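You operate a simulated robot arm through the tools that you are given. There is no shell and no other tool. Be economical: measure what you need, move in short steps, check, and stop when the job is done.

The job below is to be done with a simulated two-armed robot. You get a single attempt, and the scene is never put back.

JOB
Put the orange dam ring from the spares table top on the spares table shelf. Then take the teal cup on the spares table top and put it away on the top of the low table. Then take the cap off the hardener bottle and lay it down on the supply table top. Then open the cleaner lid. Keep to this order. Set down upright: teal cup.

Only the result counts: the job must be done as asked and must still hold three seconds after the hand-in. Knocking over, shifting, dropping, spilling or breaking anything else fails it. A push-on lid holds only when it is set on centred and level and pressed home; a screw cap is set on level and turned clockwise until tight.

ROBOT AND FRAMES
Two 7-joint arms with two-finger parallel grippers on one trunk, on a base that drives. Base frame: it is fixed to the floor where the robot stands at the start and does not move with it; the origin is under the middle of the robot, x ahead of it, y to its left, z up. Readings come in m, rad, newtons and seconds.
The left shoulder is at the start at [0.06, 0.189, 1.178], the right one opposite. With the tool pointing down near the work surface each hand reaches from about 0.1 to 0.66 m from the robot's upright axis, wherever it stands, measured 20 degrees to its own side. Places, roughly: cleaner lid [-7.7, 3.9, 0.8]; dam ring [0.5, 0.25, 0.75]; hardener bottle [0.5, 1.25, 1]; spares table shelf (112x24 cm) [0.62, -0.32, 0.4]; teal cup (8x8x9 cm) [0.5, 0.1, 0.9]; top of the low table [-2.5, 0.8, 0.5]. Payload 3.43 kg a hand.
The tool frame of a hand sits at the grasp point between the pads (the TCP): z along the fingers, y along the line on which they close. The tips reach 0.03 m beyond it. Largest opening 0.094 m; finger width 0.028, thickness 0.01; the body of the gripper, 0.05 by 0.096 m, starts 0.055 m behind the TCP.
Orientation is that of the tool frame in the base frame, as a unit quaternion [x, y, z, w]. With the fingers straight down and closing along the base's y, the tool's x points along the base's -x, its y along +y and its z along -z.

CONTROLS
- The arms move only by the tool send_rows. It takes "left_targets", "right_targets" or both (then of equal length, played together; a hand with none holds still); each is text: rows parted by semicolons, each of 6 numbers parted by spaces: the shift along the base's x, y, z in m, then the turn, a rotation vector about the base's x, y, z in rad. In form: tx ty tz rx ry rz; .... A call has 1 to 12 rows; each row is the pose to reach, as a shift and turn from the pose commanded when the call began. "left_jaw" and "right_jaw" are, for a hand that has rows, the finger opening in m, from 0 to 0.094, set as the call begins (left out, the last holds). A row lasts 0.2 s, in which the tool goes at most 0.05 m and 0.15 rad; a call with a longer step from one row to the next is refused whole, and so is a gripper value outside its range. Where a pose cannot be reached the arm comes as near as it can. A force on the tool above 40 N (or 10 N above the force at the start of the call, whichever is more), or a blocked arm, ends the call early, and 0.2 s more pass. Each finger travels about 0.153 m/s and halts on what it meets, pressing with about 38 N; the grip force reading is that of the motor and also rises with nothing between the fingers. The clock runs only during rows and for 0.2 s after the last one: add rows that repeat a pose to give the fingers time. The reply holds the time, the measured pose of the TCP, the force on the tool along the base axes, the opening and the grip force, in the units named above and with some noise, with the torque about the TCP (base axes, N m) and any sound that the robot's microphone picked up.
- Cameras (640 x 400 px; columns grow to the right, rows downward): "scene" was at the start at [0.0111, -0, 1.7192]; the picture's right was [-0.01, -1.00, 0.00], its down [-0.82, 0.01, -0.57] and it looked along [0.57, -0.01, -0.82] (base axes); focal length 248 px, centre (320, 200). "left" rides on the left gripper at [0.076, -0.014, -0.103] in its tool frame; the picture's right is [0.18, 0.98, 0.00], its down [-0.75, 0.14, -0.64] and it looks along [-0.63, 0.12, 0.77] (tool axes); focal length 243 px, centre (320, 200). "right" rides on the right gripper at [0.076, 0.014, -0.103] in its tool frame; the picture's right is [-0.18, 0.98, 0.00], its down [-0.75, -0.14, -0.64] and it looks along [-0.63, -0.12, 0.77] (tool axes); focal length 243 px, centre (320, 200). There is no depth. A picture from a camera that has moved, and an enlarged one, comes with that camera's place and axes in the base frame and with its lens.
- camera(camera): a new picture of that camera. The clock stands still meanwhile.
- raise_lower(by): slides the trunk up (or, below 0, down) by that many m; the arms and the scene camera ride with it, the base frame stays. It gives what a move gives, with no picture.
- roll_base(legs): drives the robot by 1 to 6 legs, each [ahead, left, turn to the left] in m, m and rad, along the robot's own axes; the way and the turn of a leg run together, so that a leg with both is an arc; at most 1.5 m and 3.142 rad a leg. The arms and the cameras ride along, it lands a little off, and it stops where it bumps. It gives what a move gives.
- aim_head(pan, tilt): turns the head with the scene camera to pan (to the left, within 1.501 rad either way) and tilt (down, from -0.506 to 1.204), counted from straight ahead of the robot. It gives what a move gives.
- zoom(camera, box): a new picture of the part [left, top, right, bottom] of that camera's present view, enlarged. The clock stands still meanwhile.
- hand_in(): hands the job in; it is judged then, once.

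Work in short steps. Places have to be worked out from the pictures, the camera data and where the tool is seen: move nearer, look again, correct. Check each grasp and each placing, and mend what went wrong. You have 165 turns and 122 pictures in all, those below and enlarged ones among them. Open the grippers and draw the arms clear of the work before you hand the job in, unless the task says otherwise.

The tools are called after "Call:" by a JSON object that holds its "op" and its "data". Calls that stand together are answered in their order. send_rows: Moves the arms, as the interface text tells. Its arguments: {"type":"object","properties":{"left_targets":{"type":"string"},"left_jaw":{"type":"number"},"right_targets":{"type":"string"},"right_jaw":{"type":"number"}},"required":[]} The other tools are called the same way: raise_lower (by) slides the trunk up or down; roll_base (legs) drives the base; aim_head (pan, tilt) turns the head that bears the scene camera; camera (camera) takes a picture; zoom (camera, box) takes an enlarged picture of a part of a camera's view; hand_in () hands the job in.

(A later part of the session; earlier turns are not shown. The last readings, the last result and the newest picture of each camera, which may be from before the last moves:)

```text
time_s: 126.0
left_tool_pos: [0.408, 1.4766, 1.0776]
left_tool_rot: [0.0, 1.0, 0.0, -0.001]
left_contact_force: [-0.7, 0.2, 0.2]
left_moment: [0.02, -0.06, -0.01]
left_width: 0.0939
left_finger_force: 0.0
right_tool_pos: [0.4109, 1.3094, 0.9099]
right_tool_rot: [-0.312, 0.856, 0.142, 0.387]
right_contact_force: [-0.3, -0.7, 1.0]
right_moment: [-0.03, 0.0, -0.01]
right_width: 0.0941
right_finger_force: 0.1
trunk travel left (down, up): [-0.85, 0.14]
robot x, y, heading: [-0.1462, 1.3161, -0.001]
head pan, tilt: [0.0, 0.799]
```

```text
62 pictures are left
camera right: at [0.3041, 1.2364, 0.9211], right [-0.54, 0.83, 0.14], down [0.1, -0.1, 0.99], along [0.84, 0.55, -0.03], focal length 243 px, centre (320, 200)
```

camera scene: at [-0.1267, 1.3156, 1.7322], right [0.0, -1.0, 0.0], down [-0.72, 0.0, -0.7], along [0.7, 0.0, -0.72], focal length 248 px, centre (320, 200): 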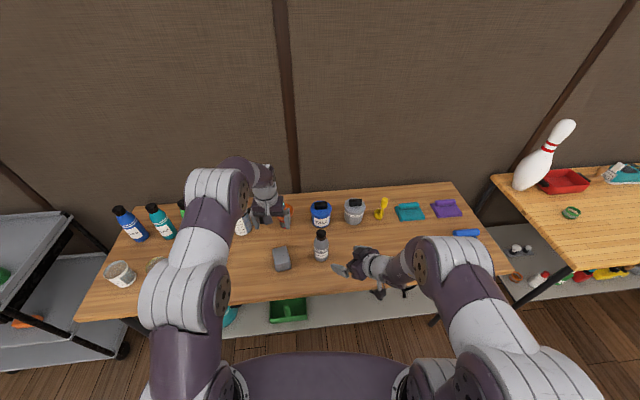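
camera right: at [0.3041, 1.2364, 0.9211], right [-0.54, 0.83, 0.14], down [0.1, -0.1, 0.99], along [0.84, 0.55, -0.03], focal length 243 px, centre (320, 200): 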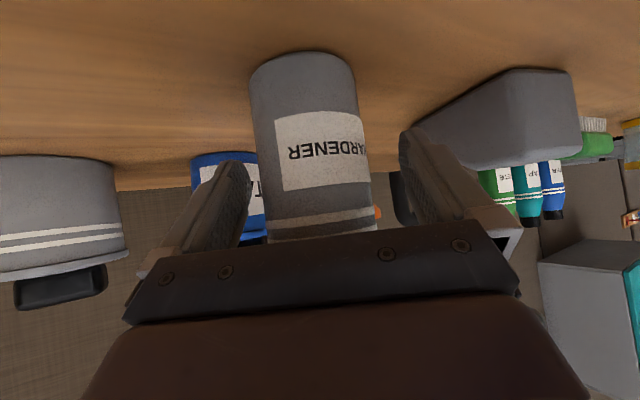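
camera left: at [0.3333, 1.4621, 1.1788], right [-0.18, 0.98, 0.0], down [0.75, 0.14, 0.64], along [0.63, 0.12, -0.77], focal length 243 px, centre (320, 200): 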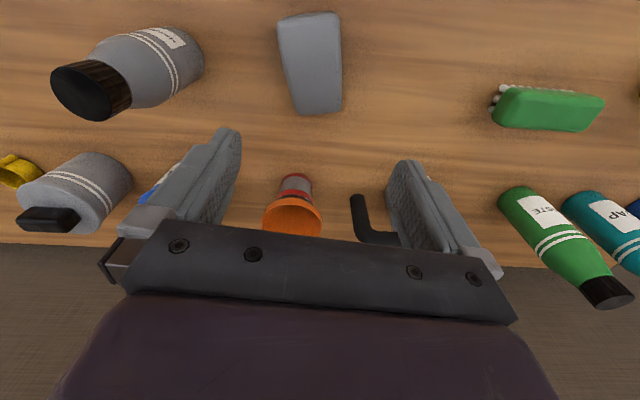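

The bottle is about 6 mm off toward image left. I'll nudge the hand to centre it, then close.

Call:
{"op": "send_rows", "data": {"right_targets": "0.003 -0.005 0 0 0 0; 0.003 -0.005 0 0 0 0"}}

Call:
{"op": "send_rows", "data": {"right_targets": "0 0 0 0 0 0; 0 0 0 0 0 0; 0 0 0 0 0 0", "right_jaw": 0.03}}

Call:
{"op": "camera", "data": {"camera": "right"}}

```text
time_s: 126.6
left_tool_pos: [0.4088, 1.4776, 1.078]
left_tool_rot: [0.0, 1.0, -0.002, 0.0]
left_contact_force: [-1.2, 0.0, 0.0]
left_moment: [-0.03, 0.0, -0.02]
left_width: 0.0941
left_finger_force: 0.0
right_tool_pos: [0.4135, 1.304, 0.91]
right_tool_rot: [-0.311, 0.857, 0.141, 0.386]
right_contact_force: [0.2, 0.0, 0.0]
right_moment: [0.0, 0.0, 0.01]
right_width: 0.0941
right_finger_force: 0.1
trunk travel left (down, up): [-0.85, 0.14]
robot x, y, heading: [-0.1475, 1.318, -0.007]
head pan, tilt: [0.0, 0.799]
```

```text
time_s: 127.4
left_tool_pos: [0.4085, 1.4767, 1.0765]
left_tool_rot: [0.0, 1.0, -0.001, 0.001]
left_contact_force: [0.2, -0.4, 0.1]
left_moment: [0.03, 0.0, -0.03]
left_width: 0.0938
left_finger_force: 0.1
right_tool_pos: [0.414, 1.303, 0.9105]
right_tool_rot: [-0.311, 0.857, 0.141, 0.387]
right_contact_force: [0.3, -0.4, 0.5]
right_moment: [-0.01, -0.04, -0.03]
right_width: 0.0587
right_finger_force: 37.4
trunk travel left (down, up): [-0.85, 0.14]
robot x, y, heading: [-0.1479, 1.3165, -0.004]
head pan, tilt: [0.0, 0.799]
```

```text
61 pictures are left
camera right: at [0.3075, 1.2314, 0.921], right [-0.54, 0.83, 0.14], down [0.1, -0.1, 0.99], along [0.84, 0.55, -0.03], focal length 243 px, centre (320, 200)
```

right: 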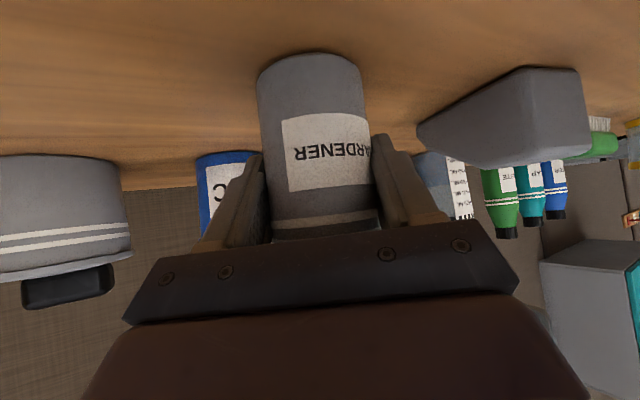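

The bottle is gripped at 59 mm. Now I'll locate the cap precisely for the left hand.

Call:
{"op": "zoom", "data": {"camera": "scene", "box": [280, 210, 360, 260]}}

Call:
{"op": "zoom", "data": {"camera": "left", "box": [0, 0, 240, 150]}}

```text
8.00 times, centred on (320, 235) of scene
camera zoom: at [-0.1253, 1.3159, 1.7322], right [0.0, -1.0, 0.0], down [-0.72, 0.0, -0.7], along [0.7, 0.0, -0.72], focal length 1982 px, centre (320, -80)
```

zoom: 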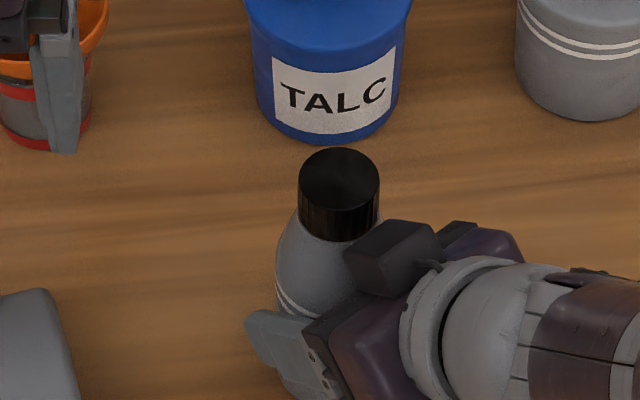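

```text
2.67 times, centred on (120, 75) of left
camera zoom: at [0.3328, 1.4621, 1.1791], right [-0.18, 0.98, 0.0], down [0.75, 0.14, 0.64], along [0.63, 0.12, -0.77], focal length 647 px, centre (853, 533)
```

zoom: 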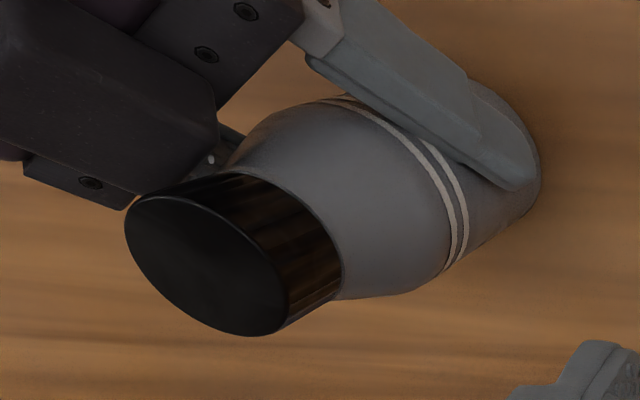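

The cap is centred at about [0.417, 1.307] with its top at 1.005 and about 37 mm across. I'll move the left hand above it with a moderate opening, pre-yawed −1.0 rad to leave room for a counter-clockwise twist.

Call:
{"op": "send_rows", "data": {"left_targets": "0.001 -0.02 0.02 0 0 -0.12; 0.002 -0.04 0.025 0 0 -0.24; 0.003 -0.065 0.025 0 0 -0.36; 0.004 -0.09 0.025 0 0 -0.48; 0.006 -0.115 0.025 0 0 -0.6; 0.007 -0.14 0.025 0 0 -0.73; 0.0085 -0.16 0.025 0 0 -0.86; 0.0085 -0.17 0.025 0 0 -1.0; 0.0085 -0.17 0.025 0 0 -1.0", "left_jaw": 0.058}}

Call:
{"op": "camera", "data": {"camera": "left"}}

Call:
{"op": "zoom", "data": {"camera": "scene", "box": [240, 180, 400, 280]}}

```text
time_s: 129.4
left_tool_pos: [0.4036, 1.3101, 1.0951]
left_tool_rot: [0.481, 0.877, -0.001, -0.001]
left_contact_force: [0.4, -0.4, -0.4]
left_moment: [0.0, -0.03, 0.01]
left_width: 0.0579
left_finger_force: 0.1
left hand out of reach, approached as far as the arm can: row 6, 7, 8, 9
right_tool_pos: [0.4141, 1.3034, 0.9104]
right_tool_rot: [-0.311, 0.857, 0.141, 0.387]
right_contact_force: [0.9, 0.4, 1.0]
right_moment: [-0.01, -0.08, -0.02]
right_width: 0.0583
right_finger_force: 38.4
trunk travel left (down, up): [-0.85, 0.14]
robot x, y, heading: [-0.1419, 1.3148, 0.004]
head pan, tilt: [0.0, 0.799]
```

```text
58 pictures are left
camera left: at [0.3514, 1.3673, 1.1968], right [0.73, 0.68, 0.0], down [0.53, -0.56, 0.64], along [0.44, -0.47, -0.77], focal length 243 px, centre (320, 200)
```

left: 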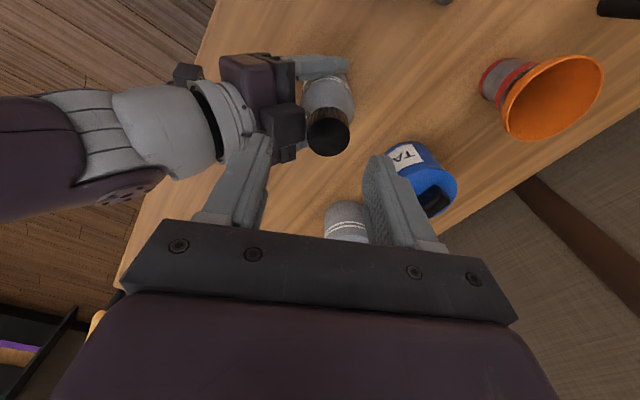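

```text
4.00 times, centred on (320, 230) of scene
camera zoom: at [-0.1254, 1.3158, 1.7322], right [0.0, -1.0, 0.0], down [-0.72, 0.0, -0.7], along [0.7, 0.0, -0.72], focal length 991 px, centre (320, 80)
```

zoom: 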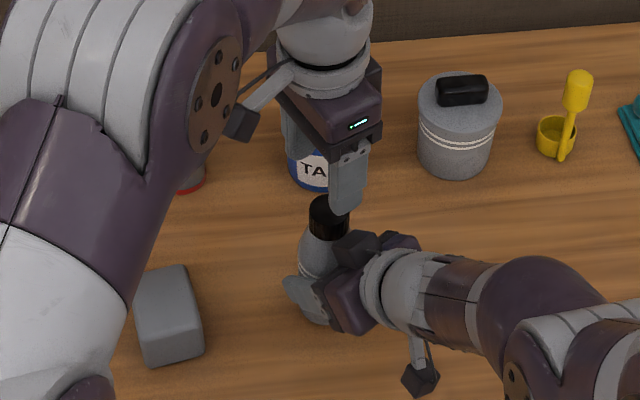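

At that yaw the arm stops 1.4 cm short of the cap axis. I'll ease the yaw to −0.6 while moving onto it at [0.416, 1.3075].

Call:
{"op": "send_rows", "data": {"left_targets": "0.004 -0.001 0 0 0 0.13; 0.008 -0.002 0 0 0 0.26; 0.0124 -0.0026 0 0 0 0.4; 0.0124 -0.0026 0 0 0 0.4; 0.0124 -0.0026 -0.03 0 0 0.4; 0.0124 -0.0026 -0.03 0 0 0.4"}}

Call:
{"op": "camera", "data": {"camera": "left"}}

```text
time_s: 130.8
left_tool_pos: [0.4163, 1.3093, 1.0646]
left_tool_rot: [0.296, 0.955, -0.002, -0.001]
left_contact_force: [0.0, -0.3, -0.7]
left_moment: [0.0, -0.02, -0.01]
left_width: 0.0582
left_finger_force: 0.0
left hand out of reach, approached as far as the arm can: row 1, 2, 3, 4
right_tool_pos: [0.4143, 1.3036, 0.9101]
right_tool_rot: [-0.311, 0.856, 0.141, 0.388]
right_contact_force: [1.3, -0.5, -0.2]
right_moment: [-0.02, -0.03, 0.01]
right_width: 0.0583
right_finger_force: 38.2
trunk travel left (down, up): [-0.85, 0.14]
robot x, y, heading: [-0.1479, 1.315, -0.003]
head pan, tilt: [0.0, 0.799]
```

```text
56 pictures are left
camera left: at [0.3459, 1.3396, 1.1665], right [0.4, 0.92, 0.0], down [0.7, -0.31, 0.64], along [0.59, -0.26, -0.77], focal length 243 px, centre (320, 200)
```

left: 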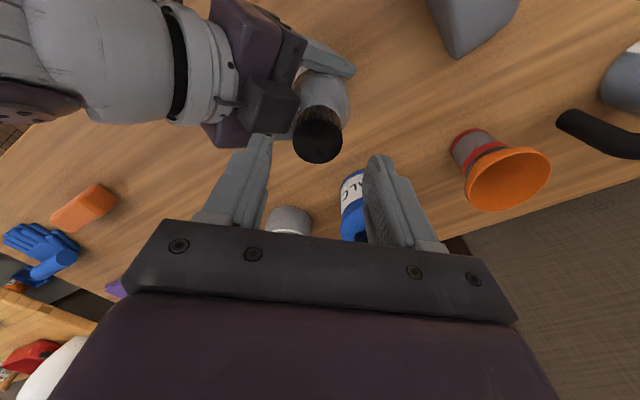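

The yaw −0.6 fingers would come down over the black block on the right gripper. A positive yaw, with the fingers straddling perpendicular to the right hand, is safer, so I'll turn to +0.35 at this height and re-check.

Call:
{"op": "send_rows", "data": {"left_targets": "0 0 0 0 0 0.14; 0 0 0 0 0 0.28; 0 0 0 0 0 0.42; 0 0 0 0 0 0.56; 0 0 0 0 0 0.7; 0 -0.002 0 0 0 0.84; 0.001 -0.003 0 0 0 0.95; 0.001 -0.003 0 0 0 0.95"}}

Call:
{"op": "camera", "data": {"camera": "left"}}

Call:
{"op": "zoom", "data": {"camera": "scene", "box": [270, 190, 370, 260]}}

```text
time_s: 132.6
left_tool_pos: [0.4187, 1.3058, 1.0646]
left_tool_rot: [-0.175, 0.985, -0.001, -0.001]
left_contact_force: [0.2, 0.2, -0.4]
left_moment: [0.01, -0.01, -0.01]
left_width: 0.058
left_finger_force: 0.0
right_tool_pos: [0.414, 1.3031, 0.9111]
right_tool_rot: [-0.312, 0.857, 0.141, 0.386]
right_contact_force: [0.4, 0.5, 0.3]
right_moment: [-0.07, 0.01, -0.03]
right_width: 0.058
right_finger_force: 38.2
trunk travel left (down, up): [-0.85, 0.14]
robot x, y, heading: [-0.1448, 1.3146, 0.003]
head pan, tilt: [0.0, 0.799]
```

```text
55 pictures are left
camera left: at [0.3512, 1.2662, 1.1667], right [-0.51, 0.86, 0.0], down [0.66, 0.39, 0.64], along [0.55, 0.33, -0.77], focal length 243 px, centre (320, 200)
```

left: 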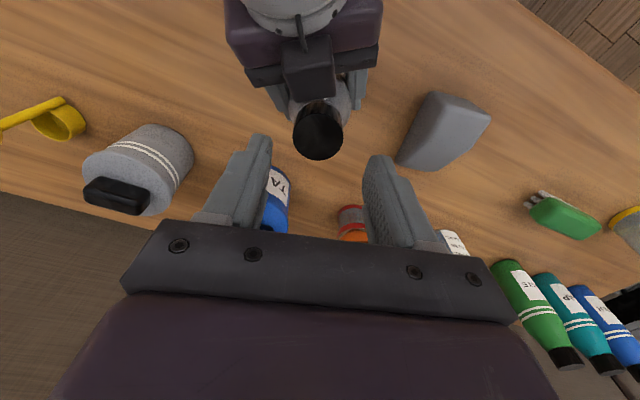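

```text
5.71 times, centred on (320, 225) of scene
camera zoom: at [-0.1254, 1.3158, 1.7322], right [0.0, -1.0, 0.0], down [-0.72, 0.0, -0.7], along [0.7, 0.0, -0.72], focal length 1416 px, centre (320, 57)
```

zoom: 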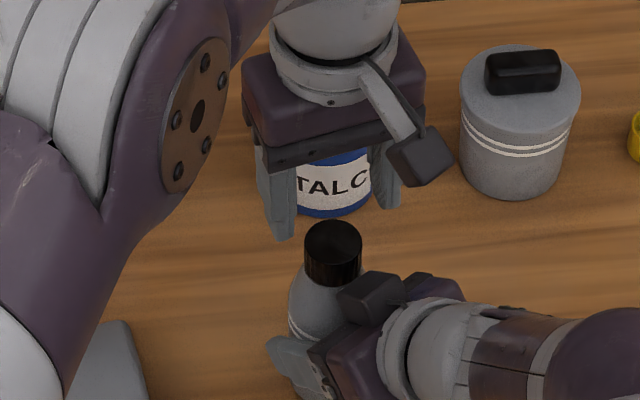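

The right-hand block's top is at z≈0.97, so finger tips kept above 0.98 are clear at any yaw. I'll go back to yaw −0.5 and descend to TCP 1.013, putting the tips at 0.983 with about 2 cm of overlap on the cap.

Call:
{"op": "send_rows", "data": {"left_targets": "0 0 0 0 0 -0.14; 0 0 0 0 0 -0.28; 0 0 0 0 0 -0.42; 0 0 0 0 0 -0.56; -0.001 0 0 0 0 -0.7; -0.0015 0 0 0 0 -0.85; -0.0015 0 -0.02 0 0 -0.85; -0.0015 0 -0.035 0 0 -0.85; -0.0015 0 -0.051 0 0 -0.85; -0.0015 0 -0.051 0 0 -0.85"}}

Call:
{"op": "camera", "data": {"camera": "left"}}

Call:
{"op": "zoom", "data": {"camera": "scene", "box": [270, 190, 370, 260]}}

```text
time_s: 134.5
left_tool_pos: [0.4185, 1.3053, 1.0308]
left_tool_rot: [0.248, 0.969, -0.002, 0.006]
left_contact_force: [0.6, 2.1, 3.1]
left_moment: [-0.03, 0.08, -0.05]
left_width: 0.0568
left_finger_force: 0.2
right_tool_pos: [0.4111, 1.3036, 0.9096]
right_tool_rot: [-0.309, 0.858, 0.141, 0.385]
right_contact_force: [-5.2, -0.3, 6.6]
right_moment: [0.17, 0.18, -0.05]
right_width: 0.0578
right_finger_force: 38.1
trunk travel left (down, up): [-0.85, 0.14]
robot x, y, heading: [-0.148, 1.315, 0.001]
head pan, tilt: [0.0, 0.799]
stopped in row 9 (left hand): the force on the tool passed its limit at 52 N (the readings are from after the stop); the commanded pose is now the measured one
```

```text
53 pictures are left
camera left: at [0.3438, 1.3295, 1.1315], right [0.31, 0.95, 0.0], down [0.72, -0.23, 0.65], along [0.62, -0.2, -0.76], focal length 243 px, centre (320, 200)
```

left: 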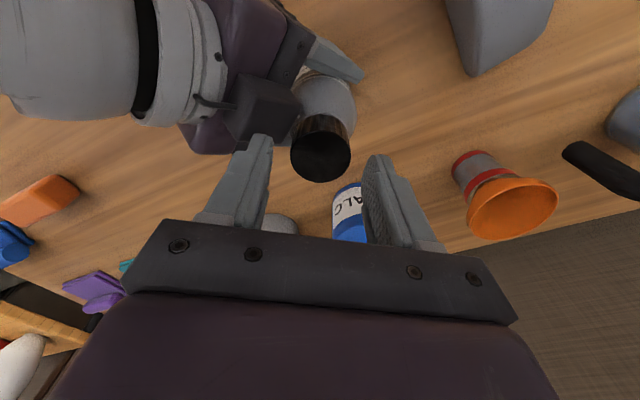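

```text
5.71 times, centred on (320, 225) of scene
camera zoom: at [-0.1275, 1.3159, 1.7324], right [0.0, -1.0, 0.0], down [-0.72, 0.0, -0.7], along [0.7, 0.0, -0.72], focal length 1416 px, centre (320, 57)
```

zoom: 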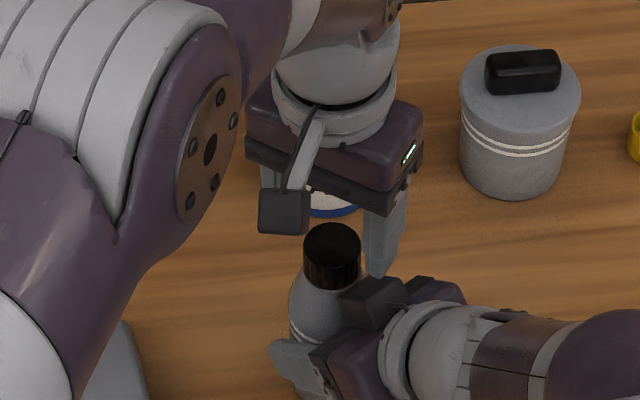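

The left finger touched the block at z≈1.0, so the block is taller than I judged. The bottle is fine. I'll raise the left hand, then re-grip the bottle with the right hand tilted flatter (64°), which moves the block well away from the cap.

Call:
{"op": "send_rows", "data": {"left_targets": "0 0 0.03 0 0 0; 0 0 0.05 0 0 0.1; 0 0 0.05 0 0 0.24; 0 0 0.05 0 0 0.38; 0 0 0.05 0 0 0.5"}}

Call:
{"op": "send_rows", "data": {"right_targets": "0 0 0 0 0 0; 0 0 0 0 0 0; 0 0 0 0 0 0", "right_jaw": 0.085}}

Call:
{"op": "send_rows", "data": {"right_targets": "0 -0.001 0.004 0.087 -0.103 0; 0 -0.002 0.008 0.174 -0.2065 0; 0 -0.002 0.008 0.174 -0.2065 0"}}

Call:
{"op": "camera", "data": {"camera": "right"}}

Call:
{"op": "zoom", "data": {"camera": "scene", "box": [270, 190, 430, 290]}}

```text
time_s: 135.7
left_tool_pos: [0.4148, 1.3048, 1.0792]
left_tool_rot: [0.0, 1.0, 0.0, 0.005]
left_contact_force: [0.0, 0.1, 0.2]
left_moment: [0.0, 0.0, 0.04]
left_width: 0.058
left_finger_force: 0.0
left hand out of reach, approached as far as the arm can: row 2, 3, 4, 5
right_tool_pos: [0.414, 1.3032, 0.9093]
right_tool_rot: [-0.31, 0.858, 0.141, 0.385]
right_contact_force: [1.3, 0.4, 9.8]
right_moment: [-0.24, -0.13, -0.03]
right_width: 0.0574
right_finger_force: 38.2
trunk travel left (down, up): [-0.85, 0.14]
robot x, y, heading: [-0.1486, 1.3182, -0.001]
head pan, tilt: [0.0, 0.799]
```

```text
time_s: 136.5
left_tool_pos: [0.4154, 1.3063, 1.0783]
left_tool_rot: [0.0, 1.0, 0.0, 0.005]
left_contact_force: [0.0, -0.2, -0.9]
left_moment: [-0.05, 0.0, -0.02]
left_width: 0.0579
left_finger_force: 0.1
right_tool_pos: [0.4122, 1.3024, 0.9077]
right_tool_rot: [-0.311, 0.858, 0.141, 0.384]
right_contact_force: [0.1, 0.7, 0.9]
right_moment: [-0.03, -0.01, 0.0]
right_width: 0.085
right_finger_force: 0.0
trunk travel left (down, up): [-0.85, 0.14]
robot x, y, heading: [-0.1457, 1.3136, 0.0]
head pan, tilt: [0.0, 0.799]
```

```text
time_s: 137.3
left_tool_pos: [0.4155, 1.306, 1.0779]
left_tool_rot: [0.001, 1.0, -0.001, 0.005]
left_contact_force: [0.2, -0.1, 0.2]
left_moment: [-0.01, 0.03, 0.0]
left_width: 0.0581
left_finger_force: 0.0
right_tool_pos: [0.4121, 1.3, 0.9161]
right_tool_rot: [-0.288, 0.798, 0.183, 0.497]
right_contact_force: [0.4, -0.3, 0.3]
right_moment: [-0.01, 0.0, -0.01]
right_width: 0.0852
right_finger_force: 0.0
trunk travel left (down, up): [-0.85, 0.14]
robot x, y, heading: [-0.1455, 1.3173, -0.001]
head pan, tilt: [0.0, 0.799]
```

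```text
51 pictures are left
camera right: at [0.3069, 1.2296, 0.8929], right [-0.57, 0.81, 0.17], down [-0.09, -0.27, 0.96], along [0.82, 0.53, 0.23], focal length 243 px, centre (320, 200)
```

right: 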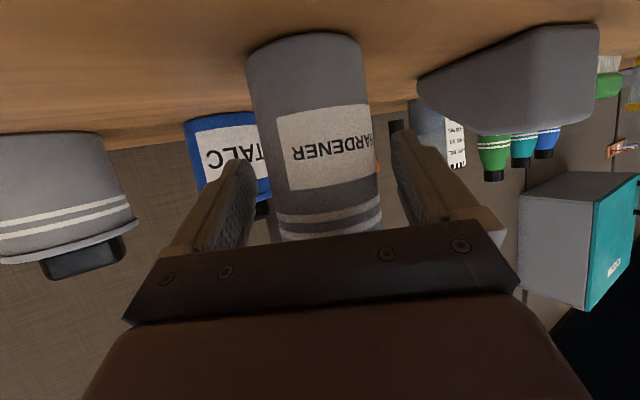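

```text
4.00 times, centred on (350, 240) of scene
camera zoom: at [-0.1254, 1.3161, 1.7322], right [0.0, -1.0, 0.0], down [-0.72, 0.0, -0.7], along [0.7, 0.0, -0.72], focal length 991 px, centre (200, 40)
```

zoom: 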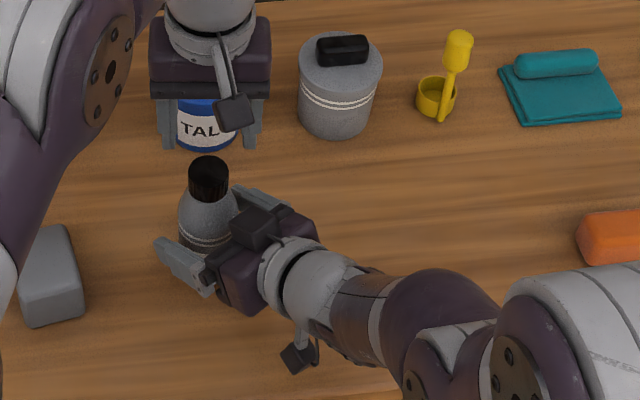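

The block is now clear of the cap. Re-gripping the bottle with the right hand.

Call:
{"op": "send_rows", "data": {"right_targets": "0 0 0 0 0 0; 0 0 0 0 0 0; 0 0 0 0 0 0", "right_jaw": 0.03}}

Call:
{"op": "zoom", "data": {"camera": "scene", "box": [280, 210, 360, 260]}}

Call:
{"op": "camera", "data": {"camera": "left"}}

```text
time_s: 138.1
left_tool_pos: [0.4156, 1.3054, 1.0783]
left_tool_rot: [0.001, 1.0, 0.0, 0.005]
left_contact_force: [0.2, -0.3, 0.1]
left_moment: [-0.01, -0.01, 0.01]
left_width: 0.0579
left_finger_force: 0.1
right_tool_pos: [0.4118, 1.3002, 0.9166]
right_tool_rot: [-0.288, 0.799, 0.182, 0.496]
right_contact_force: [-1.0, 0.7, 2.0]
right_moment: [0.0, -0.08, 0.02]
right_width: 0.0573
right_finger_force: 38.4
trunk travel left (down, up): [-0.85, 0.14]
robot x, y, heading: [-0.1475, 1.3153, -0.001]
head pan, tilt: [0.0, 0.799]
```

```text
8.00 times, centred on (320, 235) of scene
camera zoom: at [-0.1256, 1.3158, 1.7322], right [0.0, -1.0, 0.0], down [-0.72, 0.0, -0.7], along [0.7, 0.0, -0.72], focal length 1982 px, centre (320, -80)
```

zoom: 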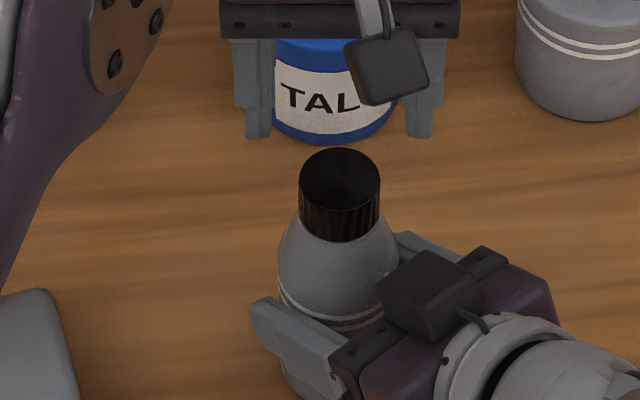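

```text
48 pictures are left
camera left: at [0.3391, 1.2913, 1.1791], right [-0.18, 0.98, 0.0], down [0.75, 0.14, 0.65], along [0.64, 0.12, -0.76], focal length 243 px, centre (320, 200)
```

left: 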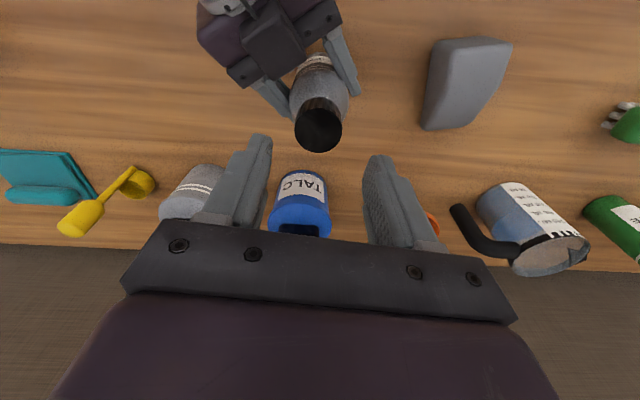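

The cap is still centred at about [0.417, 1.306] and the area round it is now clear. I'll yaw to −0.5 and descend on the cap.

Call:
{"op": "send_rows", "data": {"left_targets": "0 0 -0.02 0 0 -0.13; 0.001 0.0005 -0.02 0 0 -0.26; 0.001 0.0005 -0.02 0 0 -0.39; 0.0014 0.0006 -0.02 0 0 -0.5; 0.0014 0.0006 -0.035 0 0 -0.5; 0.0014 0.0006 -0.055 0 0 -0.5; 0.0014 0.0006 -0.073 0 0 -0.5; 0.0014 0.0006 -0.073 0 0 -0.5"}}

Call:
{"op": "camera", "data": {"camera": "left"}}

```text
time_s: 139.9
left_tool_pos: [0.4164, 1.308, 1.0057]
left_tool_rot: [0.247, 0.969, -0.002, 0.004]
left_contact_force: [0.8, 0.6, 0.2]
left_moment: [0.02, -0.02, -0.04]
left_width: 0.0575
left_finger_force: 0.0
right_tool_pos: [0.4131, 1.3014, 0.9171]
right_tool_rot: [-0.288, 0.799, 0.182, 0.496]
right_contact_force: [-0.2, -2.0, 3.5]
right_moment: [-0.07, -0.26, -0.01]
right_width: 0.0569
right_finger_force: 38.4
trunk travel left (down, up): [-0.85, 0.14]
robot x, y, heading: [-0.1454, 1.3119, -0.002]
head pan, tilt: [0.0, 0.799]
```

```text
47 pictures are left
camera left: at [0.3431, 1.3304, 1.1057], right [0.31, 0.95, 0.0], down [0.72, -0.23, 0.65], along [0.62, -0.2, -0.76], focal length 243 px, centre (320, 200)
```

left: 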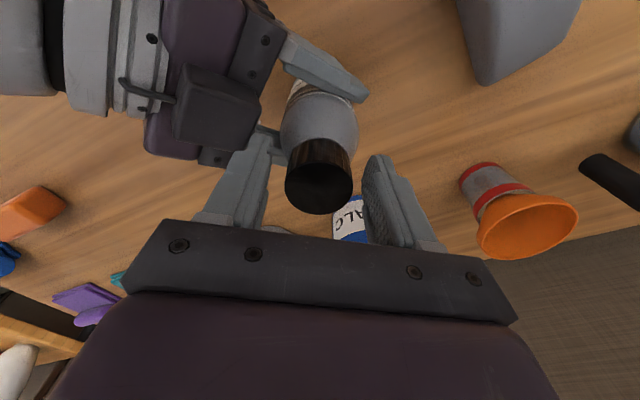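

The cap is centred between the fingers. Closing on the cap.

Call:
{"op": "send_rows", "data": {"left_targets": "0.001 -0.001 0 0 0 0; 0.001 -0.001 0 0 0 0; 0.001 -0.001 0 0 0 0", "left_jaw": 0.02}}

Call:
{"op": "send_rows", "data": {"left_targets": "0 0 0 0 0 0.1; 0 0 0 0 0 0.22; 0 0 0 0 0 0.34; 0 0 0 0 0 0.46; 0 0 0 0 0 0.58; 0 0 0 0 0 0.7; 0 0 0 0 0 0.82; 0 0 0 0 0 0.94; 0 0 0 0 0 1.06; 0 0 0 0 0 1.18; 0 0 0 0 0 1.18"}}

```text
time_s: 140.7
left_tool_pos: [0.4182, 1.3063, 1.005]
left_tool_rot: [0.248, 0.969, -0.002, 0.004]
left_contact_force: [-10.8, 8.7, 6.5]
left_moment: [0.46, 0.72, 0.33]
left_width: 0.0386
left_finger_force: 38.0
right_tool_pos: [0.4125, 1.3002, 0.917]
right_tool_rot: [-0.288, 0.799, 0.182, 0.496]
right_contact_force: [11.5, -5.9, -0.8]
right_moment: [0.19, 0.3, -0.39]
right_width: 0.0568
right_finger_force: 37.7
trunk travel left (down, up): [-0.85, 0.14]
robot x, y, heading: [-0.1489, 1.3164, -0.001]
head pan, tilt: [0.0, 0.799]
```

```text
time_s: 143.1
left_tool_pos: [0.4174, 1.3057, 1.0068]
left_tool_rot: [-0.333, 0.943, 0.0, 0.006]
left_contact_force: [-1.7, 1.8, 17.5]
left_moment: [0.2, 0.1, -0.1]
left_width: 0.0383
left_finger_force: 38.0
right_tool_pos: [0.4116, 1.2994, 0.9173]
right_tool_rot: [-0.288, 0.799, 0.181, 0.496]
right_contact_force: [-4.3, -3.7, -3.2]
right_moment: [-0.35, 0.29, 0.02]
right_width: 0.0568
right_finger_force: 38.1
trunk travel left (down, up): [-0.85, 0.14]
robot x, y, heading: [-0.1427, 1.313, -0.003]
head pan, tilt: [0.0, 0.799]
```

Upward force is building and the cap has risen, so it's a screw cap coming loose. I'll keep turning with a small upward lead.

Call:
{"op": "send_rows", "data": {"left_targets": "0 0 0.001 0 0 0.12; 0 0 0.002 0 0 0.24; 0 0 0.002 0 0 0.36; 0 0 0.003 0 0 0.48; 0 0 0.003 0 0 0.6; 0 0 0.004 0 0 0.72; 0 0 0.004 0 0 0.84; 0 0 0.004 0 0 0.84"}}

```text
time_s: 144.9
left_tool_pos: [0.4199, 1.3057, 1.0105]
left_tool_rot: [-0.689, 0.725, 0.003, 0.005]
left_contact_force: [4.8, -2.5, 8.7]
left_moment: [-0.13, -0.04, 0.03]
left_width: 0.0316
left_finger_force: 38.0
right_tool_pos: [0.4118, 1.2997, 0.9167]
right_tool_rot: [-0.289, 0.798, 0.182, 0.496]
right_contact_force: [-2.4, 4.8, 0.2]
right_moment: [-0.1, -0.38, 0.01]
right_width: 0.0565
right_finger_force: 37.8
trunk travel left (down, up): [-0.85, 0.14]
robot x, y, heading: [-0.146, 1.3173, -0.001]
head pan, tilt: [0.0, 0.799]
```

The jaw width dropped to 32 mm, so the grip may have slid on the cap. Taking a look.

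Call:
{"op": "zoom", "data": {"camera": "left", "box": [200, 80, 440, 230]}}

Call:
{"op": "zoom", "data": {"camera": "scene", "box": [280, 200, 360, 260]}}

```text
2.67 times, centred on (320, 155) of left
camera zoom: at [0.4292, 1.2278, 1.1109], right [-0.99, -0.13, 0.0], down [-0.11, 0.75, 0.65], along [-0.08, 0.64, -0.76], focal length 647 px, centre (320, 320)
```

zoom: 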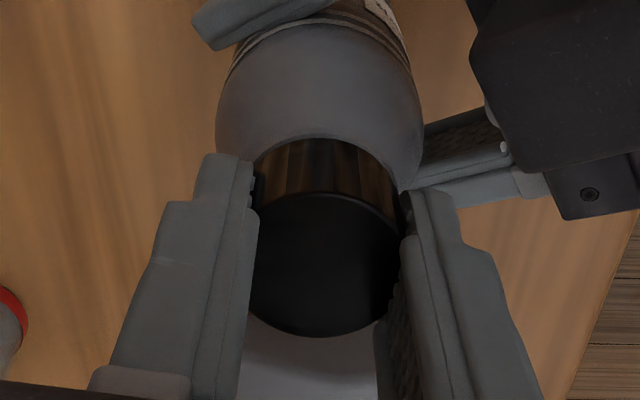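

```text
6.67 times, centred on (320, 230) of scene
camera zoom: at [-0.1259, 1.3164, 1.7323], right [0.0, -1.0, 0.0], down [-0.72, 0.0, -0.7], along [0.7, 0.0, -0.72], focal length 1651 px, centre (320, 0)
```

zoom: 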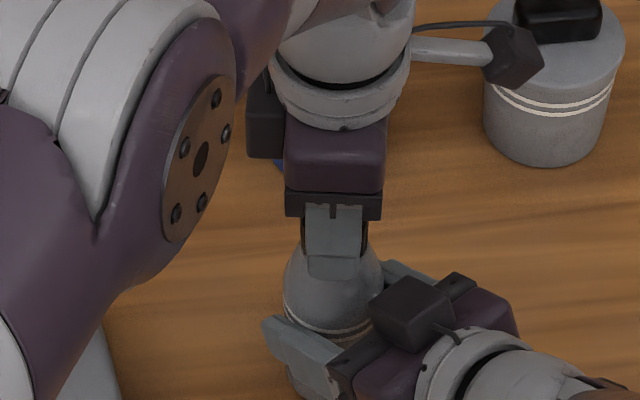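

I can't tell whether the grip slid off-centre. I'll open the left hand slightly, rise a little and re-measure the cap before the next turn.

Call:
{"op": "send_rows", "data": {"left_targets": "0 0 0 0 0 0; 0 0 0 0 0 0; 0 0 0.03 0 0 0; 0 0 0.05 0 0 0; 0 0 0.05 0 0 -0.14; 0 0 0.05 0 0 -0.28; 0 0 0.05 0 0 -0.42; 0 0 0.05 0 0 -0.56; 0 0 0.05 0 0 -0.7; 0 0 0.05 0 0 -0.82", "left_jaw": 0.058}}

Call:
{"op": "camera", "data": {"camera": "left"}}

Call:
{"op": "zoom", "data": {"camera": "scene", "box": [280, 210, 360, 260]}}

```text
time_s: 147.1
left_tool_pos: [0.4179, 1.3073, 1.0583]
left_tool_rot: [-0.341, 0.94, 0.001, 0.005]
left_contact_force: [-0.9, 0.8, 0.4]
left_moment: [-0.03, 0.02, -0.02]
left_width: 0.0581
left_finger_force: 0.1
right_tool_pos: [0.4125, 1.3004, 0.9165]
right_tool_rot: [-0.289, 0.799, 0.182, 0.495]
right_contact_force: [0.9, -0.4, 5.4]
right_moment: [-0.16, -0.22, -0.04]
right_width: 0.0568
right_finger_force: 38.2
trunk travel left (down, up): [-0.85, 0.14]
robot x, y, heading: [-0.1486, 1.3149, 0.001]
head pan, tilt: [0.0, 0.799]
```

```text
44 pictures are left
camera left: at [0.3683, 1.245, 1.1602], right [-0.77, 0.64, 0.0], down [0.48, 0.59, 0.65], along [0.42, 0.5, -0.76], focal length 243 px, centre (320, 200)
```

left: 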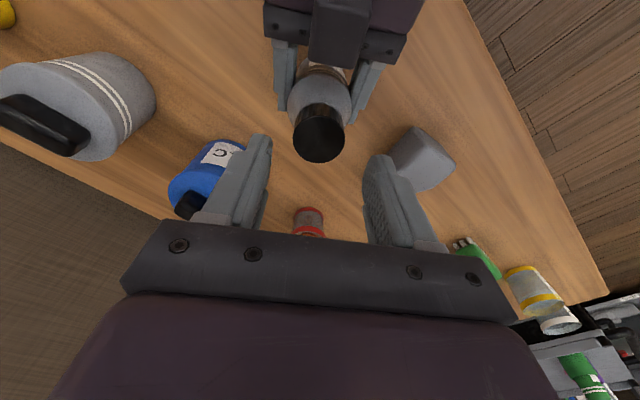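

```text
8.00 times, centred on (320, 235) of scene
camera zoom: at [-0.1259, 1.3158, 1.7322], right [0.0, -1.0, 0.0], down [-0.72, 0.0, -0.7], along [0.7, 0.0, -0.72], focal length 1982 px, centre (320, -80)
```

zoom: 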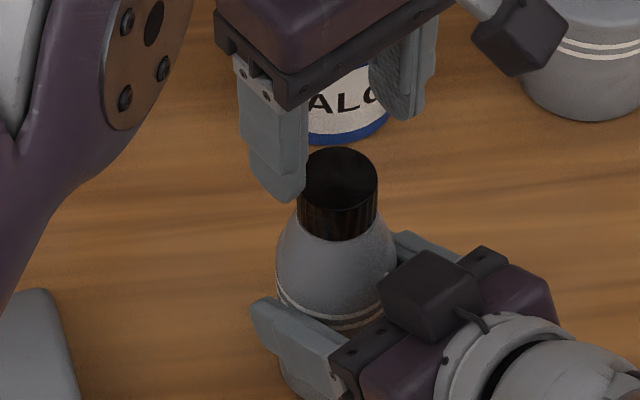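

The cap looks unchanged in place and still coaxial. I'll regrip it slightly deeper from yaw −0.5 for another counter-clockwise turn.

Call:
{"op": "send_rows", "data": {"left_targets": "0 0 0 0 0 -0.14; 0 0 0 0 0 -0.28; 0 0 0 0 0 -0.42; 0 0 0 0 0 -0.56; 0 0 0 0 0 -0.7; 0 0 0 0 0 -0.84; 0 0 0 0 0 -0.98; 0 -0.001 -0.005 0 0 -1.1; 0 -0.001 -0.02 0 0 -1.2; 0 -0.001 -0.04 0 0 -1.2; 0 -0.001 -0.057 0 0 -1.2; 0 -0.001 -0.057 0 0 -1.2"}}

Call:
{"op": "send_rows", "data": {"left_targets": "0 0 0 0 0 0; 0 0 0 0 0 0; 0 0 0 0 0 0", "left_jaw": 0.02}}

```text
time_s: 149.7
left_tool_pos: [0.4171, 1.3051, 1.0021]
left_tool_rot: [0.248, 0.969, -0.002, 0.006]
left_contact_force: [1.6, 1.2, 0.7]
left_moment: [0.03, -0.01, 0.01]
left_width: 0.0568
left_finger_force: 0.0
right_tool_pos: [0.4123, 1.3007, 0.9164]
right_tool_rot: [-0.287, 0.799, 0.181, 0.497]
right_contact_force: [0.5, -1.1, 6.4]
right_moment: [0.1, -0.23, 0.02]
right_width: 0.0568
right_finger_force: 38.3
trunk travel left (down, up): [-0.85, 0.14]
robot x, y, heading: [-0.1499, 1.3156, -0.001]
head pan, tilt: [0.0, 0.799]
```

```text
time_s: 150.5
left_tool_pos: [0.418, 1.3064, 1.0009]
left_tool_rot: [0.248, 0.969, -0.001, 0.005]
left_contact_force: [13.3, 17.3, -4.6]
left_moment: [0.45, -0.67, 0.07]
left_width: 0.0402
left_finger_force: 38.4
right_tool_pos: [0.4115, 1.2991, 0.9164]
right_tool_rot: [-0.287, 0.799, 0.181, 0.496]
right_contact_force: [-12.1, -18.1, 17.1]
right_moment: [0.74, -0.54, -0.06]
right_width: 0.0568
right_finger_force: 37.6
trunk travel left (down, up): [-0.85, 0.14]
robot x, y, heading: [-0.1435, 1.3133, -0.004]
head pan, tilt: [0.0, 0.799]
```

The sideways force shows the grip is a few millimetres off along the closing axis. I'll relieve it, then twist.

Call:
{"op": "send_rows", "data": {"left_targets": "0.0015 0.0028 0.002 0 0 0; 0.0015 0.0028 0.002 0 0 0"}}

Call:
{"op": "send_rows", "data": {"left_targets": "0 0 0 0 0 0.12; 0 0 0 0 0 0.24; 0 0 0 0 0 0.36; 0 0 0 0 0 0.48; 0 0 0 0 0 0.6; 0 0 0 0 0 0.72; 0 0 0 0 0 0.84; 0 0 0 0 0 0.96; 0 0 0 0 0 1.08; 0 0 0 0 0 1.2; 0 0 0 0 0 1.2"}}

```text
time_s: 151.1
left_tool_pos: [0.4169, 1.3074, 1.0039]
left_tool_rot: [0.248, 0.969, -0.002, 0.003]
left_contact_force: [-1.0, -1.4, -8.9]
left_moment: [-0.03, -0.08, 0.15]
left_width: 0.04
left_finger_force: 37.7
right_tool_pos: [0.4123, 1.301, 0.9165]
right_tool_rot: [-0.289, 0.798, 0.182, 0.496]
right_contact_force: [0.7, 1.8, 8.9]
right_moment: [-0.02, 0.14, -0.14]
right_width: 0.0567
right_finger_force: 38.0
trunk travel left (down, up): [-0.85, 0.14]
robot x, y, heading: [-0.1454, 1.316, -0.001]
head pan, tilt: [0.0, 0.799]
```

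```text
time_s: 153.5
left_tool_pos: [0.4189, 1.3089, 1.0065]
left_tool_rot: [-0.344, 0.939, 0.001, 0.006]
left_contact_force: [1.9, -1.6, 18.5]
left_moment: [0.1, 0.04, -0.07]
left_width: 0.0386
left_finger_force: 38.0
right_tool_pos: [0.4106, 1.3009, 0.9159]
right_tool_rot: [-0.288, 0.799, 0.181, 0.496]
right_contact_force: [-1.9, 5.0, -3.2]
right_moment: [-0.06, 0.22, 0.09]
right_width: 0.057
right_finger_force: 37.8
trunk travel left (down, up): [-0.85, 0.14]
robot x, y, heading: [-0.1448, 1.3133, -0.004]
head pan, tilt: [0.0, 0.799]
```

Upward force builds again with the turning. I'll test with a gentle pull up while turning a little further.

Call:
{"op": "send_rows", "data": {"left_targets": "0 0 0.003 0 0 0.1; 0 0 0.006 0 0 0.2; 0 0 0.009 0 0 0.3; 0 0 0.009 0 0 0.3"}}

Call:
{"op": "zoom", "data": {"camera": "scene", "box": [280, 210, 360, 260]}}

```text
time_s: 154.5
left_tool_pos: [0.4198, 1.3081, 1.0105]
left_tool_rot: [-0.479, 0.878, 0.002, 0.004]
left_contact_force: [6.1, -10.6, -15.1]
left_moment: [-0.44, -0.29, 0.03]
left_width: 0.0323
left_finger_force: 37.8
right_tool_pos: [0.4145, 1.3015, 0.918]
right_tool_rot: [-0.288, 0.798, 0.182, 0.497]
right_contact_force: [-6.1, 9.4, 13.5]
right_moment: [-0.41, -0.31, 0.09]
right_width: 0.057
right_finger_force: 37.8
trunk travel left (down, up): [-0.85, 0.14]
robot x, y, heading: [-0.1482, 1.3129, 0.002]
head pan, tilt: [0.0, 0.799]
```

```text
8.00 times, centred on (320, 235) of scene
camera zoom: at [-0.1244, 1.3157, 1.7322], right [0.0, -1.0, 0.0], down [-0.72, 0.0, -0.7], along [0.7, 0.0, -0.72], focal length 1982 px, centre (320, -80)
```

zoom: 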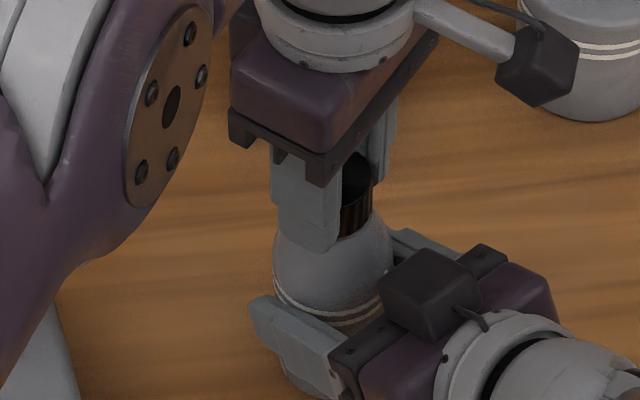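

The width depends on height: at TCP ≤1.007 the tips were clamping the bottle's shoulder (39–40 mm), while at 1.0105 they hold the real cap (32 mm). I'll regrip higher, at TCP 1.014, from yaw −0.5.

Call:
{"op": "send_rows", "data": {"left_targets": "0 0 0 0 0 0; 0 0 0 0 0 0; 0 0 0.03 0 0 0; 0 0 0.04 0 0 -0.14; 0 0 0.04 0 0 -0.28; 0 0 0.04 0 0 -0.42; 0 0 0.04 0 0 -0.56; 0 0 0.04 0 0 -0.7; 0 0 0.04 0 0 -0.84; 0 0 0.04 0 0 -0.98; 0 0 0.04 0 0 -1.1; 0 0 0.04 0 0 -1.2", "left_jaw": 0.055}}

Call:
{"op": "send_rows", "data": {"left_targets": "0 -0.0005 0 0 0 -0.14; -0.001 -0.001 0 0 0 -0.28; -0.001 -0.001 -0.02 0 0 -0.3; -0.001 -0.001 -0.037 0 0 -0.3; -0.001 -0.001 -0.037 0 0 -0.3"}}

Call:
{"op": "send_rows", "data": {"left_targets": "0 0 0 0 0 0; 0 0 0 0 0 0; 0 0 0 0 0 0", "left_jaw": 0.015}}

```text
time_s: 157.1
left_tool_pos: [0.4191, 1.3079, 1.0557]
left_tool_rot: [0.101, 0.995, -0.002, 0.005]
left_contact_force: [-0.1, 0.4, -0.6]
left_moment: [-0.04, -0.03, 0.01]
left_width: 0.0549
left_finger_force: 0.0
right_tool_pos: [0.4131, 1.3002, 0.9165]
right_tool_rot: [-0.288, 0.799, 0.182, 0.496]
right_contact_force: [-1.5, -1.2, 1.9]
right_moment: [0.02, 0.13, 0.0]
right_width: 0.0567
right_finger_force: 38.1
trunk travel left (down, up): [-0.85, 0.14]
robot x, y, heading: [-0.1454, 1.314, 0.001]
head pan, tilt: [0.0, 0.799]
```

```text
time_s: 158.3
left_tool_pos: [0.4188, 1.3068, 1.0148]
left_tool_rot: [0.247, 0.969, -0.002, 0.005]
left_contact_force: [0.1, 0.1, -0.6]
left_moment: [-0.04, 0.04, 0.03]
left_width: 0.0548
left_finger_force: 0.0
right_tool_pos: [0.412, 1.2999, 0.9162]
right_tool_rot: [-0.288, 0.799, 0.182, 0.496]
right_contact_force: [-0.6, -0.4, 1.2]
right_moment: [0.06, 0.06, 0.06]
right_width: 0.057
right_finger_force: 38.2
trunk travel left (down, up): [-0.85, 0.14]
robot x, y, heading: [-0.1469, 1.3178, -0.002]
head pan, tilt: [0.0, 0.799]
```

```text
time_s: 159.1
left_tool_pos: [0.4201, 1.306, 1.0158]
left_tool_rot: [0.248, 0.969, -0.002, 0.005]
left_contact_force: [4.2, 5.2, -0.6]
left_moment: [0.11, -0.1, -0.03]
left_width: 0.0285
left_finger_force: 37.7
right_tool_pos: [0.4112, 1.3008, 0.9153]
right_tool_rot: [-0.289, 0.798, 0.183, 0.495]
right_contact_force: [-5.5, -7.8, 3.9]
right_moment: [0.37, -0.15, 0.04]
right_width: 0.0567
right_finger_force: 37.9
trunk travel left (down, up): [-0.85, 0.14]
robot x, y, heading: [-0.1481, 1.3126, -0.005]
head pan, tilt: [0.0, 0.799]
```

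The width is now 28.5 mm, smaller than the cap looks. I'll check visually how the fingers meet it.

Call:
{"op": "zoom", "data": {"camera": "left", "box": [220, 100, 420, 225]}}

Call:
{"op": "zoom", "data": {"camera": "scene", "box": [290, 210, 350, 250]}}

```text
3.20 times, centred on (320, 162) of left
camera zoom: at [0.3449, 1.3307, 1.1167], right [0.31, 0.95, 0.0], down [0.72, -0.23, 0.65], along [0.62, -0.2, -0.76], focal length 776 px, centre (320, 320)
```

zoom: 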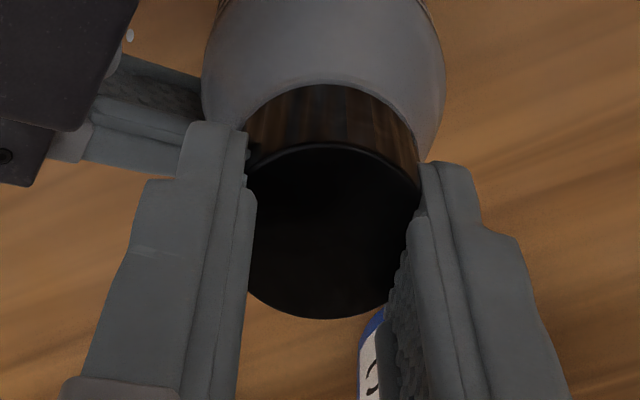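

```text
10.00 times, centred on (320, 230) of scene
camera zoom: at [-0.1258, 1.3156, 1.7322], right [0.0, -1.0, 0.0], down [-0.72, 0.0, -0.7], along [0.7, 0.0, -0.72], focal length 2477 px, centre (320, -100)
```

zoom: 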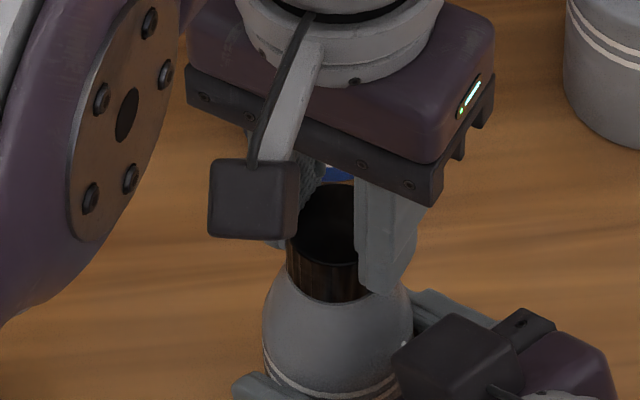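

The pads sit visually inside the cap outline, so the collision shape is narrower than it looks, and the bottle's cone may still be what I'm clamping. I'll regrip another 7 mm higher and see whether the width settles.

Call:
{"op": "send_rows", "data": {"left_targets": "-0.0005 0.0005 0 0 0 0; -0.0005 0.0005 0 0 0 0; -0.0005 0.0005 0.007 0 0 0; -0.0005 0.0005 0.007 0 0 0", "left_jaw": 0.05}}

Call:
{"op": "send_rows", "data": {"left_targets": "0 0 0 0 0 0; 0 0 0 0 0 0; 0 0 0 0 0 0", "left_jaw": 0.01}}

```text
time_s: 160.1
left_tool_pos: [0.4191, 1.3063, 1.0234]
left_tool_rot: [0.248, 0.969, -0.003, 0.005]
left_contact_force: [-0.1, 0.0, -0.3]
left_moment: [-0.01, -0.02, 0.03]
left_width: 0.0501
left_finger_force: 0.1
right_tool_pos: [0.4133, 1.3016, 0.9166]
right_tool_rot: [-0.288, 0.799, 0.182, 0.496]
right_contact_force: [0.6, 0.7, 0.8]
right_moment: [0.07, 0.07, 0.0]
right_width: 0.0569
right_finger_force: 37.4
trunk travel left (down, up): [-0.85, 0.14]
robot x, y, heading: [-0.1471, 1.3133, -0.003]
head pan, tilt: [0.0, 0.799]
```

```text
time_s: 160.9
left_tool_pos: [0.4184, 1.308, 1.0229]
left_tool_rot: [0.248, 0.969, -0.003, 0.004]
left_contact_force: [3.6, 5.5, 0.6]
left_moment: [0.41, -0.27, 0.04]
left_width: 0.0284
left_finger_force: 37.4
right_tool_pos: [0.4123, 1.2997, 0.9157]
right_tool_rot: [-0.289, 0.798, 0.182, 0.496]
right_contact_force: [-3.4, -5.4, 2.2]
right_moment: [0.48, -0.29, -0.06]
right_width: 0.0568
right_finger_force: 37.7
trunk travel left (down, up): [-0.85, 0.14]
robot x, y, heading: [-0.1472, 1.3154, -0.004]
head pan, tilt: [0.0, 0.799]
```

The width holds at 28.4 mm, so this is the cap itself. Now the counter-clockwise twist.

Call:
{"op": "send_rows", "data": {"left_targets": "0 0 0 0 0 0.14; 0 0 0 0 0 0.28; 0 0 0 0 0 0.42; 0 0 0 0 0 0.56; 0 0 0 0 0 0.7; 0 0 0 0 0 0.84; 0 0 0 0 0 0.98; 0 0 0 0 0 1.12; 0 0 0 0 0 1.26; 0 0 0 0 0 1.4; 0 0 0 0 0 1.54; 0 0 0 0 0 1.68"}}

```text
time_s: 163.5
left_tool_pos: [0.419, 1.3072, 1.0234]
left_tool_rot: [-0.557, 0.831, 0.001, 0.004]
left_contact_force: [-8.1, 3.4, 9.6]
left_moment: [-0.05, 0.14, 0.02]
left_width: 0.0287
left_finger_force: 37.6
right_tool_pos: [0.4124, 1.3003, 0.9166]
right_tool_rot: [-0.289, 0.798, 0.183, 0.496]
right_contact_force: [10.0, -5.0, -7.8]
right_moment: [0.23, 0.84, -0.03]
right_width: 0.0566
right_finger_force: 37.9
trunk travel left (down, up): [-0.85, 0.14]
robot x, y, heading: [-0.1467, 1.3137, 0.0]
head pan, tilt: [0.0, 0.799]
```

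I'll try a gentle upward pull to see whether it's free.

Call:
{"op": "send_rows", "data": {"left_targets": "0 0 0.002 0 0 0.1; 0 0 0.004 0 0 0.2; 0 0 0.006 0 0 0.3; 0 0 0.006 0 0 0.3"}}

```text
time_s: 164.5
left_tool_pos: [0.4174, 1.3062, 1.0268]
left_tool_rot: [-0.675, 0.738, 0.004, 0.004]
left_contact_force: [8.9, -1.8, -26.0]
left_moment: [-0.37, -0.59, 0.06]
left_width: 0.0282
left_finger_force: 38.1
right_tool_pos: [0.4137, 1.3015, 0.9187]
right_tool_rot: [-0.289, 0.797, 0.182, 0.498]
right_contact_force: [-9.4, 1.8, 23.6]
right_moment: [0.26, -0.49, 0.05]
right_width: 0.0569
right_finger_force: 37.9
trunk travel left (down, up): [-0.85, 0.14]
robot x, y, heading: [-0.1463, 1.319, 0.0]
head pan, tilt: [0.0, 0.799]
```

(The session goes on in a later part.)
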